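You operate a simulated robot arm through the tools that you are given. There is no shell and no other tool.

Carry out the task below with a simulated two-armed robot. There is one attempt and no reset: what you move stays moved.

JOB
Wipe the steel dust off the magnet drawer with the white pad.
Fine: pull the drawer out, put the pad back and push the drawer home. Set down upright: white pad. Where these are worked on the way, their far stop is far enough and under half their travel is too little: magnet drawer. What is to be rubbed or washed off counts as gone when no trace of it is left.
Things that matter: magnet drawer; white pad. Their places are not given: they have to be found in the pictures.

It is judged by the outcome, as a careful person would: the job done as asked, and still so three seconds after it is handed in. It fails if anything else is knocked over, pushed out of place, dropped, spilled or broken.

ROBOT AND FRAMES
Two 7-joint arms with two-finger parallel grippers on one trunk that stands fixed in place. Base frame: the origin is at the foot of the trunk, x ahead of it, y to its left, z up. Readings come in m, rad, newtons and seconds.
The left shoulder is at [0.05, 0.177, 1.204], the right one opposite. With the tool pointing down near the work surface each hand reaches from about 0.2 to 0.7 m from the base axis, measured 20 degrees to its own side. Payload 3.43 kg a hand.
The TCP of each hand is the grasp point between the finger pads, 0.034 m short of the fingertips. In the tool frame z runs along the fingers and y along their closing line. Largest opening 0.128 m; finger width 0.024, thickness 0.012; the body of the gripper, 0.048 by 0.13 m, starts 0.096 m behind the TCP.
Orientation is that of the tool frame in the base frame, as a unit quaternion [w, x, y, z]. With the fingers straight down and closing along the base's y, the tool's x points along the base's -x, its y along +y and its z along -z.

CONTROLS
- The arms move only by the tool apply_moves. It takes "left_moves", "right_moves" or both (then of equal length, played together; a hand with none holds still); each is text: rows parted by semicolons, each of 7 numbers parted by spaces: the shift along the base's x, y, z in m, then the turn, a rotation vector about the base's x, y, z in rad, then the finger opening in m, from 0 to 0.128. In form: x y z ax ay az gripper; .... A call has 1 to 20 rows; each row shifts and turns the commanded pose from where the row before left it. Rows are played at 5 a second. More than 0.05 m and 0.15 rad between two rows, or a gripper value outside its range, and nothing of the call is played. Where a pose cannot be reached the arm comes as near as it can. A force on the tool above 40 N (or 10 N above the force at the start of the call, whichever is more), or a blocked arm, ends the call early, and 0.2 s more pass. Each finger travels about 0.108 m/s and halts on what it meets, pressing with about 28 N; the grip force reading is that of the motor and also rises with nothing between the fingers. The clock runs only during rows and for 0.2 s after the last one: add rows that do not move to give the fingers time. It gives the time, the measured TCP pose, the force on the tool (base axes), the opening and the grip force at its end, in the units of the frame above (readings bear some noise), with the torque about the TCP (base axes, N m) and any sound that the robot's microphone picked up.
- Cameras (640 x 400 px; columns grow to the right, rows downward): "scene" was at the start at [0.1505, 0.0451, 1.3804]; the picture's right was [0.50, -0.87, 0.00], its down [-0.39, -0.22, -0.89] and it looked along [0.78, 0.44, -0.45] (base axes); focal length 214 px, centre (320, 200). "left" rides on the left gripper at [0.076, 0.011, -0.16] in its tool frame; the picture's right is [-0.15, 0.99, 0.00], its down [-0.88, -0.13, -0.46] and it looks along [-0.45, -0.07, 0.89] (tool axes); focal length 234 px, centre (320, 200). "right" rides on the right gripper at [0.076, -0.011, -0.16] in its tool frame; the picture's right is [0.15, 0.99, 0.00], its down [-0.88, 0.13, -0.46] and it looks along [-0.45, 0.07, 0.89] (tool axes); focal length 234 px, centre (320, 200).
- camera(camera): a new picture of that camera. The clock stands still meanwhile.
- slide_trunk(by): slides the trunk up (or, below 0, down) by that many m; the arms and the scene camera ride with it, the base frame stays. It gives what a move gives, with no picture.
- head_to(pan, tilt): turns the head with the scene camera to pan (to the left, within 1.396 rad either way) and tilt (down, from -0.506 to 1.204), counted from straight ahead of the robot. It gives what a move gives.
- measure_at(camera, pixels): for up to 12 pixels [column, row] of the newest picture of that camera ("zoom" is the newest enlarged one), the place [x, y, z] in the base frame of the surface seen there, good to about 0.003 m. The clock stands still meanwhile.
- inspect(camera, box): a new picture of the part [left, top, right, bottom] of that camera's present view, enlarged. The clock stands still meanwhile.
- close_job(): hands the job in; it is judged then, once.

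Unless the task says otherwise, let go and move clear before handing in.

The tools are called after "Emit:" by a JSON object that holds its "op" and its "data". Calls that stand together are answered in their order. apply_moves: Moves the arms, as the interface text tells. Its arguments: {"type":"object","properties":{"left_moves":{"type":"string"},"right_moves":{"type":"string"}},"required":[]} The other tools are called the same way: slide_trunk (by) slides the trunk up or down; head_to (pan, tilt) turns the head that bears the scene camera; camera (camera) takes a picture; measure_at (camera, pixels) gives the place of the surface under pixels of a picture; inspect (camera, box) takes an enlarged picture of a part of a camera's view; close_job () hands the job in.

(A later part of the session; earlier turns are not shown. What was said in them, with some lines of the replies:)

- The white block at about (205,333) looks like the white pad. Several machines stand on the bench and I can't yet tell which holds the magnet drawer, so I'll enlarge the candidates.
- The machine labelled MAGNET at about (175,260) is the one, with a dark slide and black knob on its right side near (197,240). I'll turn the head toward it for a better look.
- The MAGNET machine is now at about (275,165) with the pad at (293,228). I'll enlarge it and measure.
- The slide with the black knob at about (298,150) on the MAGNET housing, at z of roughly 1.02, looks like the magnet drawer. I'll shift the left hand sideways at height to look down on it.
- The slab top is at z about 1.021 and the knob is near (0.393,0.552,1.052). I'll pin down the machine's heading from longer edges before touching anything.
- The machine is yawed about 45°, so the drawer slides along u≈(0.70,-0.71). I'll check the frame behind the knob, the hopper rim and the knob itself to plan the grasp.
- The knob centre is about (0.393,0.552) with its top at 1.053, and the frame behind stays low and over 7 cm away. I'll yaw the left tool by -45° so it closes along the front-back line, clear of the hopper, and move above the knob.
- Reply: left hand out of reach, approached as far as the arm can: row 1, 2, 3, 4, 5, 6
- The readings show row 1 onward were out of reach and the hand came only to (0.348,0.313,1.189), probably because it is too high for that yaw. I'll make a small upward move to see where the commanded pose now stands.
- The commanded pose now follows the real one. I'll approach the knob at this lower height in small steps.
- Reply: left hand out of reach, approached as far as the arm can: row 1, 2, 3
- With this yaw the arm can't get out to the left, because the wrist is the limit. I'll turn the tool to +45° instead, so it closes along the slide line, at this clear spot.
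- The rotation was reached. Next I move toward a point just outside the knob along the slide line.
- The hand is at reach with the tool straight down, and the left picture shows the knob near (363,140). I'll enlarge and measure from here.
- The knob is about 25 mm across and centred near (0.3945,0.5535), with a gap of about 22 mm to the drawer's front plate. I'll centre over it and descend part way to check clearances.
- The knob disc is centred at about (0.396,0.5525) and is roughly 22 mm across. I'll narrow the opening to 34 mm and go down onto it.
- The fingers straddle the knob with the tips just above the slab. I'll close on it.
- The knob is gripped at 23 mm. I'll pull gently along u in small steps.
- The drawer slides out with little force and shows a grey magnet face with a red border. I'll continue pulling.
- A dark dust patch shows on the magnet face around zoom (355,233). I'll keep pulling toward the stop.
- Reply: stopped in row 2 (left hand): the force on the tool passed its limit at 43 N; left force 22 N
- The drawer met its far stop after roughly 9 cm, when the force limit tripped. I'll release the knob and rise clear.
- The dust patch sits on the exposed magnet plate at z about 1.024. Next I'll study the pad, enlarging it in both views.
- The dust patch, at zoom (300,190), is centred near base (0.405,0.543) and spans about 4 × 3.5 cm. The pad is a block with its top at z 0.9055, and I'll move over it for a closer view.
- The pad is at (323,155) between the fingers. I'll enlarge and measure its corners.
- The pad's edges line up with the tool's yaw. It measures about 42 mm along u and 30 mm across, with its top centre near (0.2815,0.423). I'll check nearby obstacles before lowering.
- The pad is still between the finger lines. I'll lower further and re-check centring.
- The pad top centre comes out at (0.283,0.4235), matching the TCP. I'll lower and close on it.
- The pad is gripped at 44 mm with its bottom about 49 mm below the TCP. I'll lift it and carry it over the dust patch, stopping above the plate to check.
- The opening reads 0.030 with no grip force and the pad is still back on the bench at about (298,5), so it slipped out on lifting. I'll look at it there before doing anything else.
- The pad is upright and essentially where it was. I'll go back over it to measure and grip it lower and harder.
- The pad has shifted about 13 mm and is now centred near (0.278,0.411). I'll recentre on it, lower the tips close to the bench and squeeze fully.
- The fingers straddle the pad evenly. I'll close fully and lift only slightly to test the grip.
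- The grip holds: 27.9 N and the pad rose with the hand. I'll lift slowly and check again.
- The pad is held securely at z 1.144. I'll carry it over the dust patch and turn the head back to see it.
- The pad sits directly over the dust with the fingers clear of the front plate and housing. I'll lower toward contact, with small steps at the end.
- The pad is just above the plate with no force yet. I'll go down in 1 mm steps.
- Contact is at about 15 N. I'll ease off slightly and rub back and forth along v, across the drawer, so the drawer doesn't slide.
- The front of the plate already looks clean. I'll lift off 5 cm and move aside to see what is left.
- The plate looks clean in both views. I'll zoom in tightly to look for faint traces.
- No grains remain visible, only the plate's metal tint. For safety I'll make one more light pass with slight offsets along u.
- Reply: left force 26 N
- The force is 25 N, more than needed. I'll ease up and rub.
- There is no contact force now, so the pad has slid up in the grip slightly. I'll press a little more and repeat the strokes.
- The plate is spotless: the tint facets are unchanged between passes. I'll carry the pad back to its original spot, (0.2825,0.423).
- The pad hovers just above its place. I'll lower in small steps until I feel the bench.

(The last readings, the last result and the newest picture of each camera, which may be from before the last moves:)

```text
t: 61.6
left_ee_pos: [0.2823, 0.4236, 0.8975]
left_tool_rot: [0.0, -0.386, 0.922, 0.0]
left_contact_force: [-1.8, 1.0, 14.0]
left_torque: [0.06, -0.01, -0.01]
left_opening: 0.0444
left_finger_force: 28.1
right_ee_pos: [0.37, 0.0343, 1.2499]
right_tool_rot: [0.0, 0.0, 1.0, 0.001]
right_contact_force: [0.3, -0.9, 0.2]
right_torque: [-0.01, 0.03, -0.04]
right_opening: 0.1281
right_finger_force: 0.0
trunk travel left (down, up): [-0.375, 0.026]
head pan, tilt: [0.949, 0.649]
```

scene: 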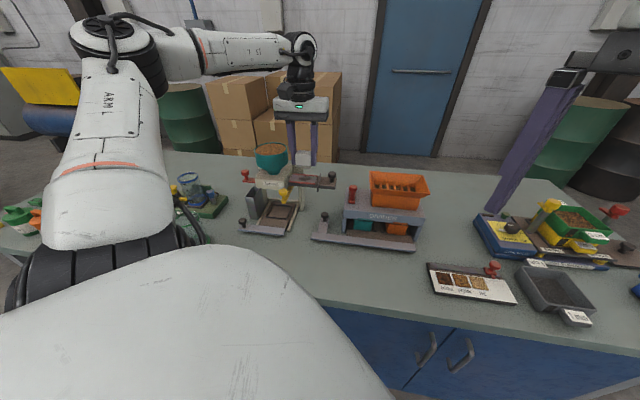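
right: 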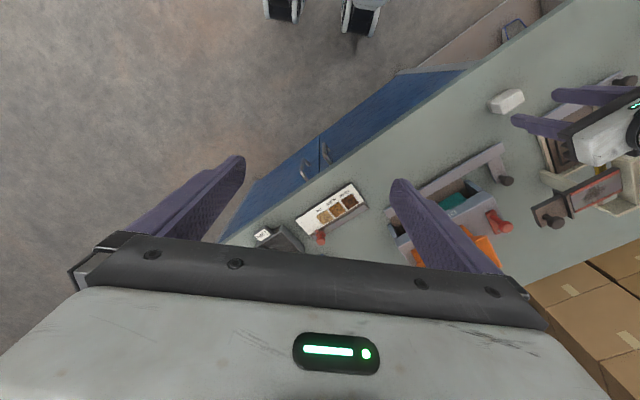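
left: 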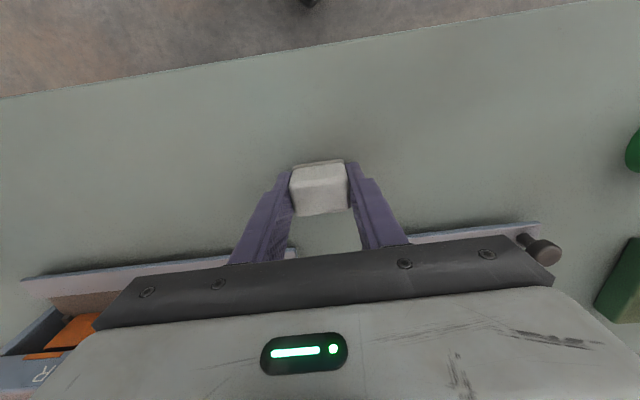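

The pad is on the bench at 14 N. I'll ease up 1 mm, open and rise straight up.

Emit:
{"op": "apply_moves", "data": {"left_moves": "0 0 0.001 0 0 0 0; 0 0 0 0 0 0 0.062; 0 0 0 0 0 0 0.062; 0 0 0.02 0 0 0 0.062; 0 0 0.03 0 0 0 0.062; 0 0 0.035 0 0 0 0.062; 0 0 0 0 0 0 0.062"}}

Emit:
{"op": "camera", "data": {"camera": "left"}}

Emit:
{"op": "inspect", "data": {"camera": "left", "box": [260, 120, 388, 200]}}

Emit:
{"op": "measure_at", "data": {"camera": "zoom", "pixels": [[230, 150], [350, 130], [360, 190], [250, 210], [300, 175]]}}

```text
t: 63.2
left_ee_pos: [0.2826, 0.4246, 0.9806]
left_tool_rot: [0.0, -0.386, 0.922, 0.0]
left_contact_force: [0.3, -0.7, -0.9]
left_torque: [-0.02, 0.01, 0.01]
left_opening: 0.0621
left_finger_force: 0.2
right_ee_pos: [0.3713, 0.0364, 1.248]
right_tool_rot: [0.0, 0.0, 1.0, 0.0]
right_contact_force: [0.0, 0.3, 0.3]
right_torque: [0.01, 0.03, 0.0]
right_opening: 0.1279
right_finger_force: 0.1
trunk travel left (down, up): [-0.375, 0.026]
head pan, tilt: [0.949, 0.649]
```

```text
taken
```

left: 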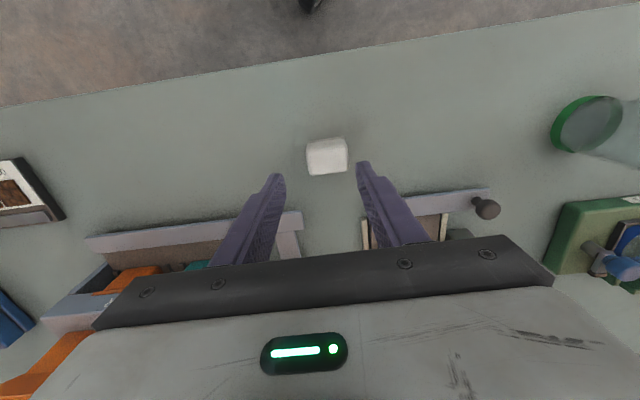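

```text
5.00 times, centred on (324, 160) of left
```

zoom: 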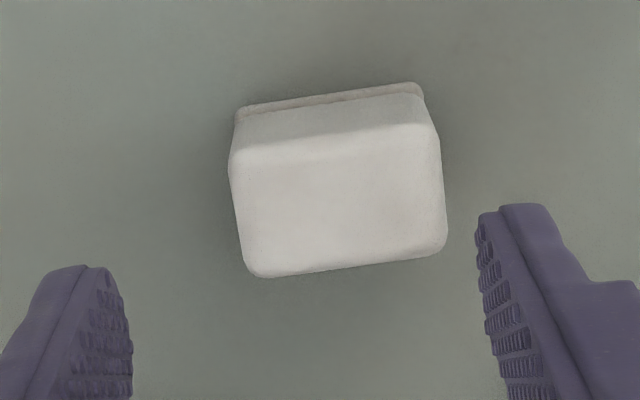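

```text
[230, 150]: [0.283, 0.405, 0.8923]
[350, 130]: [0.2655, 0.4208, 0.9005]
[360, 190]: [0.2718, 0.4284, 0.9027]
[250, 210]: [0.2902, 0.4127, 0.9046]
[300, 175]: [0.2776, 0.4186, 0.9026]
```

The pad is upright within about 8 mm of where it began, at (327,157) in the left picture. Next I rise and go look at the drawer knob to push it home.

Emit:
{"op": "apply_moves", "data": {"left_moves": "0 0 0.045 0 0 0 0.04; 0 0 0.045 0 0 0 0.02; 0 0 0.045 0 0 0 0; 0 0 0.045 0 0 0 0; 0 0 0.03 0 0 0 0; 0.035 0.008 0 0 0 0 0; 0.035 0.008 0 0 0 0 0; 0.035 0.008 0 0 0 0 0; 0.035 0.008 0 0 0 0 0; 0.035 0.008 0 0 0 0 0; 0.035 0.008 0 0 0 0 0; 0 0 0 0 0 0 0"}}

Emit:
{"op": "camera", "data": {"camera": "left"}}

Emit:
{"op": "inspect", "data": {"camera": "left", "box": [250, 60, 450, 200]}}

```text
t: 65.8
left_ee_pos: [0.4923, 0.4692, 1.1915]
left_tool_rot: [-0.001, -0.386, 0.923, -0.001]
left_contact_force: [-1.2, 0.2, -0.3]
left_torque: [-0.01, 0.01, -0.01]
left_opening: 0.0
left_finger_force: 28.1
right_ee_pos: [0.3717, 0.0356, 1.2495]
right_tool_rot: [-0.001, 0.0, 1.0, 0.0]
right_contact_force: [-0.3, 0.3, 0.0]
right_torque: [0.0, -0.03, -0.04]
right_opening: 0.1284
right_finger_force: 0.1
trunk travel left (down, up): [-0.375, 0.026]
head pan, tilt: [0.949, 0.649]
```

```text
taken
```

left: 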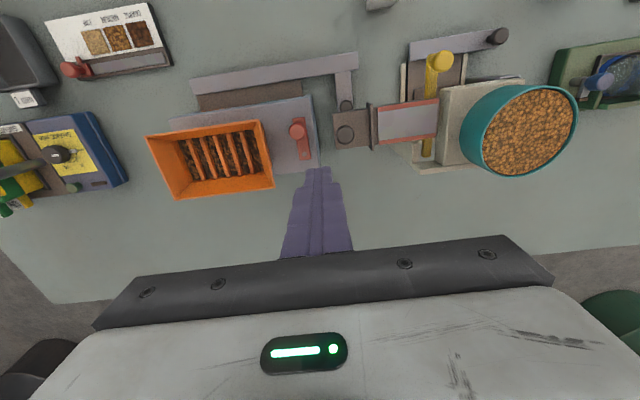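

```text
2.86 times, centred on (350, 130) of left
```

zoom: 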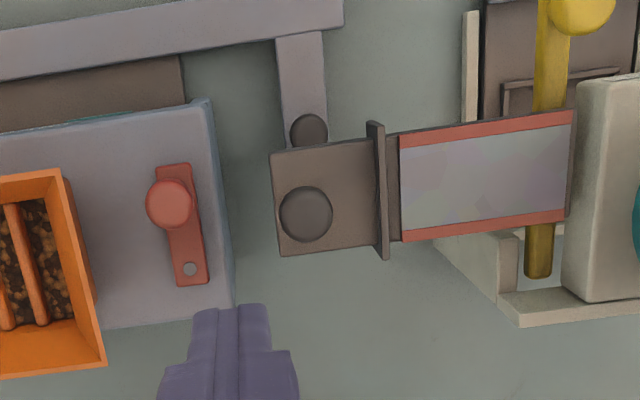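

Emit:
{"op": "measure_at", "data": {"camera": "zoom", "pixels": [[306, 214], [285, 214], [328, 212], [306, 192], [306, 238], [170, 205], [215, 250], [225, 180], [275, 180], [284, 250], [190, 200], [100, 350]]}}

```text
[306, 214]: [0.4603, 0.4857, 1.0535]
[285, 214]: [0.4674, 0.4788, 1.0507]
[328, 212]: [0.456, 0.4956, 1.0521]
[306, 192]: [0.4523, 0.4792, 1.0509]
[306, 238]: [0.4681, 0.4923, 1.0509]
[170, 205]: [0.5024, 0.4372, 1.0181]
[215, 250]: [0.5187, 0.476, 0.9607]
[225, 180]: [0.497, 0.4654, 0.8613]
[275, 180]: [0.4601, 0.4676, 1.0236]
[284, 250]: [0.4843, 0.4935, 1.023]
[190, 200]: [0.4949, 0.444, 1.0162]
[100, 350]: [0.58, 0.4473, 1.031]
```

The knob is now at (0.4605,0.486), about 9.3 cm out. I'll set the closed fingers just outside it and lower them to knob height.

Emit:
{"op": "apply_moves", "data": {"left_moves": "-0.0113 -0.0037 0 0 0 0 0; 0 0 -0.04 0 0 0 0; 0 0 -0.04 0 0 0 0; 0 0 -0.03 0 0 0 0; 0 0 -0.0165 0 0 0 0; 0 0 0 0 0 0 0"}}

Emit:
{"op": "inspect", "data": {"camera": "scene", "box": [265, 115, 365, 215]}}

Emit:
{"op": "camera", "data": {"camera": "left"}}

```text
t: 67.2
left_ee_pos: [0.4815, 0.4664, 1.0652]
left_tool_rot: [-0.001, -0.387, 0.922, 0.0]
left_contact_force: [-0.5, 0.2, 0.2]
left_torque: [-0.02, 0.01, 0.01]
left_opening: 0.0
left_finger_force: 27.8
right_ee_pos: [0.3714, 0.0363, 1.2492]
right_tool_rot: [0.0, -0.001, 1.0, 0.0]
right_contact_force: [0.7, 0.5, 0.1]
right_torque: [0.01, 0.04, 0.02]
right_opening: 0.1279
right_finger_force: 0.0
trunk travel left (down, up): [-0.375, 0.026]
head pan, tilt: [0.949, 0.649]
```

```text
4.00 times, centred on (315, 165) of scene
```

zoom: 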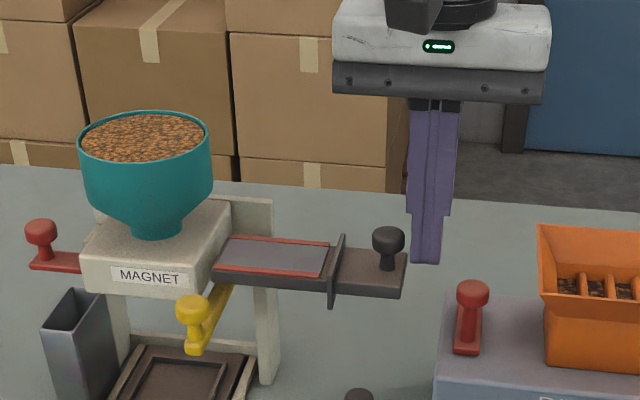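

```text
taken
```

left: 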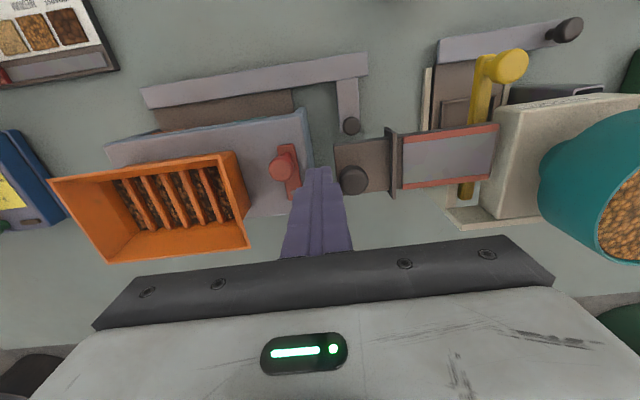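

The fingers are beside the knob at the right height and in line with it. I'll push along -u.

Emit:
{"op": "apply_moves", "data": {"left_moves": "-0.005 0.005 0 0 0 0 0; -0.007 0.007 0 0 0 0 0; -0.007 0.007 0 0 0 0 0; -0.007 0.007 0 0 0 0 0; -0.007 0.007 0 0 0 0 0; -0.007 0.007 0 0 0 0 0; -0.007 0.007 0 0 0 0 0; -0.007 0.007 0 0 0 0 0; 0 0 0 0 0 0 0"}}

Emit:
{"op": "inspect", "data": {"camera": "scene", "box": [255, 115, 345, 215]}}

```text
t: 69.2
left_ee_pos: [0.428, 0.5222, 1.0666]
left_tool_rot: [-0.001, -0.386, 0.923, -0.001]
left_contact_force: [0.2, -2.2, -0.1]
left_torque: [-0.06, 0.02, 0.04]
left_opening: 0.0003
left_finger_force: 28.1
right_ee_pos: [0.3703, 0.0354, 1.2489]
right_tool_rot: [0.0, -0.001, 1.0, 0.0]
right_contact_force: [0.0, -0.1, 0.3]
right_torque: [0.01, 0.02, -0.01]
right_opening: 0.1279
right_finger_force: 0.0
trunk travel left (down, up): [-0.375, 0.026]
head pan, tilt: [0.949, 0.649]
```

```text
4.00 times, centred on (300, 165) of scene
```

zoom: 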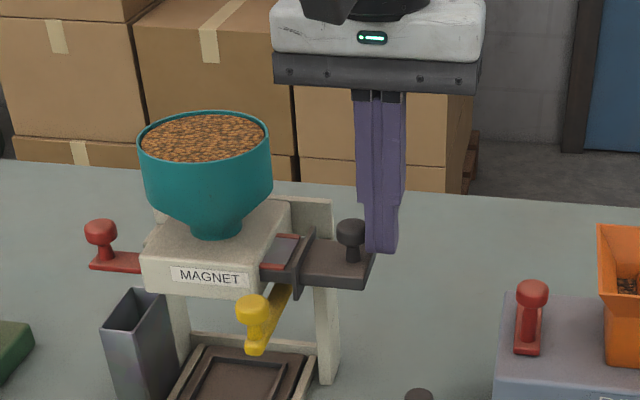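

The drawer slides in easily and about 2 cm remain. I'll finish with small steps to feel the stop.

Emit:
{"op": "apply_moves", "data": {"left_moves": "-0.006 0.006 0 0 0 0 0; -0.005 0.005 0 0 0 0 0; -0.0025 0.0025 0 0 0 0 0; -0.0015 0.0015 0 0 0 0 0; 0 0 0 0 0 0 0"}}

Emit:
{"op": "inspect", "data": {"camera": "scene", "box": [255, 115, 345, 215]}}

```text
t: 70.4
left_ee_pos: [0.4122, 0.5367, 1.0655]
left_tool_rot: [-0.001, -0.387, 0.922, 0.001]
left_contact_force: [2.7, -1.2, 1.1]
left_torque: [-0.02, 0.0, 0.0]
left_opening: 0.0
left_finger_force: 28.1
right_ee_pos: [0.3709, 0.0367, 1.2505]
right_tool_rot: [0.0, -0.001, 1.0, 0.0]
right_contact_force: [0.1, 0.4, 0.2]
right_torque: [-0.02, 0.0, -0.04]
right_opening: 0.128
right_finger_force: 0.0
trunk travel left (down, up): [-0.375, 0.026]
head pan, tilt: [0.949, 0.649]
```

```text
4.00 times, centred on (300, 165) of scene
```

zoom: 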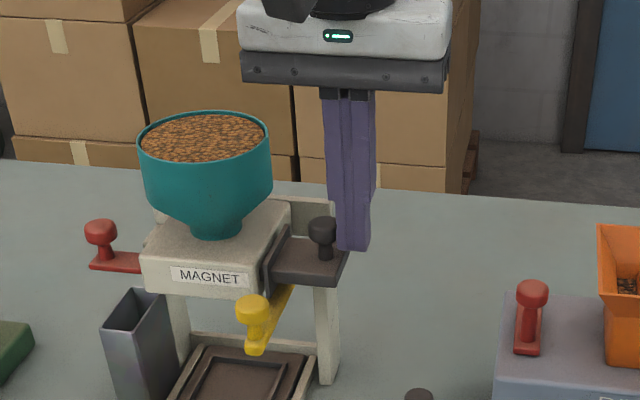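

Almost home, with only about 3 N. I'll continue in 1 mm steps until the stop is felt.

Emit:
{"op": "apply_moves", "data": {"left_moves": "-0.001 0.001 0 0 0 0 0; -0.001 0.001 0 0 0 0 0; 0 0 0 0 0 0 0"}}

```text
t: 71.2
left_ee_pos: [0.4106, 0.5373, 1.0659]
left_tool_rot: [-0.001, -0.387, 0.922, 0.0]
left_contact_force: [1.7, 0.4, 0.4]
left_torque: [0.03, -0.02, -0.03]
left_opening: 0.0
left_finger_force: 28.5
right_ee_pos: [0.3709, 0.0367, 1.2487]
right_tool_rot: [-0.001, 0.001, 1.0, 0.001]
right_contact_force: [-0.3, 0.7, 0.4]
right_torque: [0.0, 0.05, 0.0]
right_opening: 0.128
right_finger_force: 0.1
trunk travel left (down, up): [-0.375, 0.026]
head pan, tilt: [0.949, 0.649]
```

Emit:
{"op": "apply_moves", "data": {"left_moves": "-0.001 0.001 0 0 0 0 0; -0.001 0.001 0 0 0 0 0; -0.001 0.001 0 0 0 0 0; 0 0 0 0 0 0 0"}}

Emit:
{"op": "inspect", "data": {"camera": "scene", "box": [275, 155, 315, 187]}}

```text
t: 72.2
left_ee_pos: [0.4099, 0.5395, 1.0657]
left_tool_rot: [0.0, -0.386, 0.923, -0.001]
left_contact_force: [13.3, -14.1, -3.9]
left_torque: [-0.32, -0.28, 0.02]
left_opening: 0.0001
left_finger_force: 27.6
right_ee_pos: [0.372, 0.0344, 1.2494]
right_tool_rot: [-0.001, 0.0, 1.0, 0.001]
right_contact_force: [0.1, 0.1, -0.4]
right_torque: [0.02, -0.01, 0.02]
right_opening: 0.1281
right_finger_force: 0.1
trunk travel left (down, up): [-0.375, 0.026]
head pan, tilt: [0.949, 0.649]
```

```text
12.50 times, centred on (295, 171) of scene
```

zoom: 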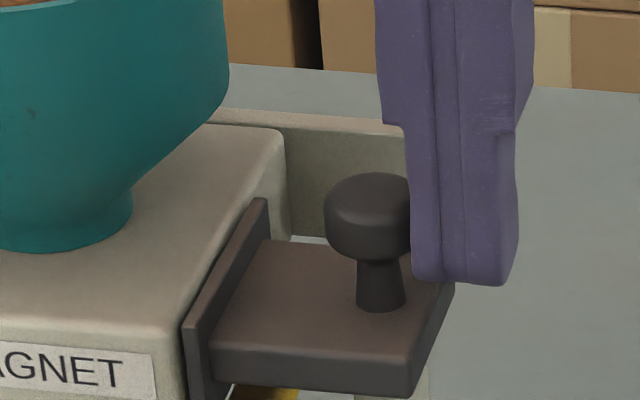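

The stop is felt at about 19 N and the front plate sits flush against the housing. I'll back off, rise and move clear.

Emit:
{"op": "apply_moves", "data": {"left_moves": "0.004 -0.004 0 0 0 0 0; 0.01 -0.01 0 0 0 0 0; 0.01 -0.01 0 0 0 0 0; 0 0 0.03 0 0 0 0; 0 0 0.04 0 0 0 0; 0 0 0.04 0 0 0 0; 0 0 0.02 0 0 0 0; -0.01 -0.04 0 0 0 0 0; -0.01 -0.04 0 0 0 0 0; -0.01 -0.04 0 0 0 0 0; -0.01 -0.04 0 0 0 0 0.02; 0 0 0 0 0 0 0.04"}}

Emit:
{"op": "camera", "data": {"camera": "scene"}}

Emit:
{"op": "inspect", "data": {"camera": "scene", "box": [225, 125, 345, 260]}}

Emit:
{"op": "camera", "data": {"camera": "left"}}

Emit:
{"op": "camera", "data": {"camera": "right"}}

```text
t: 74.8
left_ee_pos: [0.3912, 0.3588, 1.1967]
left_tool_rot: [-0.001, -0.386, 0.923, 0.0]
left_contact_force: [-0.3, 0.1, -0.7]
left_torque: [0.0, -0.01, -0.01]
left_opening: 0.0396
left_finger_force: 0.0
right_ee_pos: [0.3704, 0.0361, 1.249]
right_tool_rot: [0.0, 0.0, 1.0, -0.001]
right_contact_force: [0.7, -0.6, -0.6]
right_torque: [0.0, -0.02, -0.02]
right_opening: 0.128
right_finger_force: 0.1
trunk travel left (down, up): [-0.375, 0.026]
head pan, tilt: [0.949, 0.649]
```

```text
taken
```

scene: 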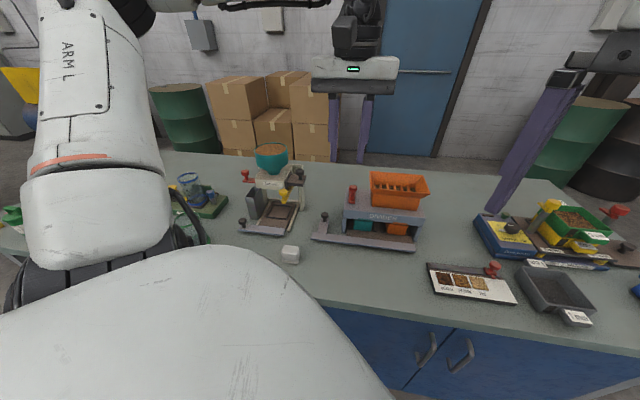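

```text
2.96 times, centred on (285, 192) of scene
```

zoom: 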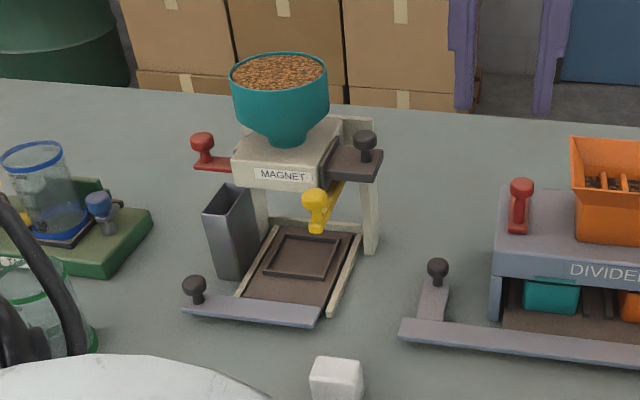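

```text
taken
```

left: 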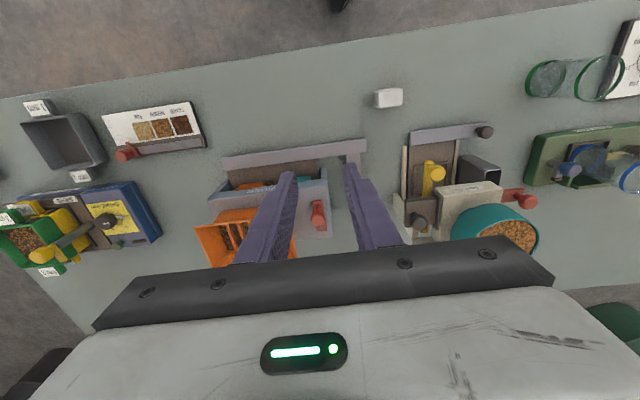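

```text
taken
```

right: 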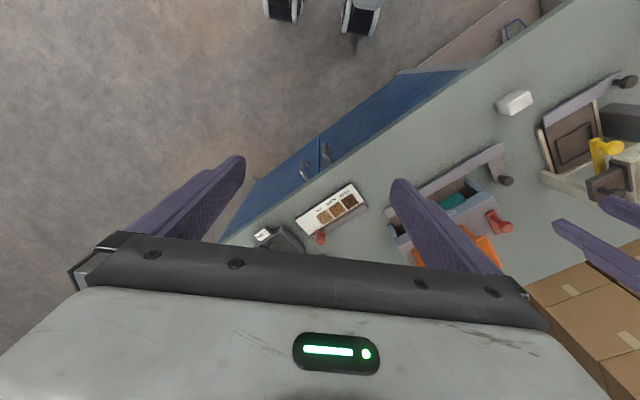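

The drawer is home with its plate flush. The pad stands upright within about a centimetre of its original spot: right picture (514,103) now, (510,105) at the start. Nothing else looks disturbed and the hands are clear, so I'm handing in.

Emit:
{"op": "close_job", "data": {}}

```text
The job is handed in.
```

The magnet drawer is wiped clean and pushed home, and the white pad is back on the bench. I handed the job in, but no verdict came back.

- **Drawer:** I pulled it out about 9 cm to its far stop and pushed it back in until the stop was felt. The front plate now sits flush against the housing.
- **Dust:** After two rounds of rubbing, close-up views of the magnet plate showed no grains, only the plate's own metal tint.
- **Pad:** It stands upright about 8 mm from where it started. On the first lift it slipped out of the fingers and shifted about 13 mm, so I gripped it again lower and harder.
- **Everything else:** Nothing else looked moved or knocked over in the final pictures, and the left hand is empty and clear; the right hand was not used.
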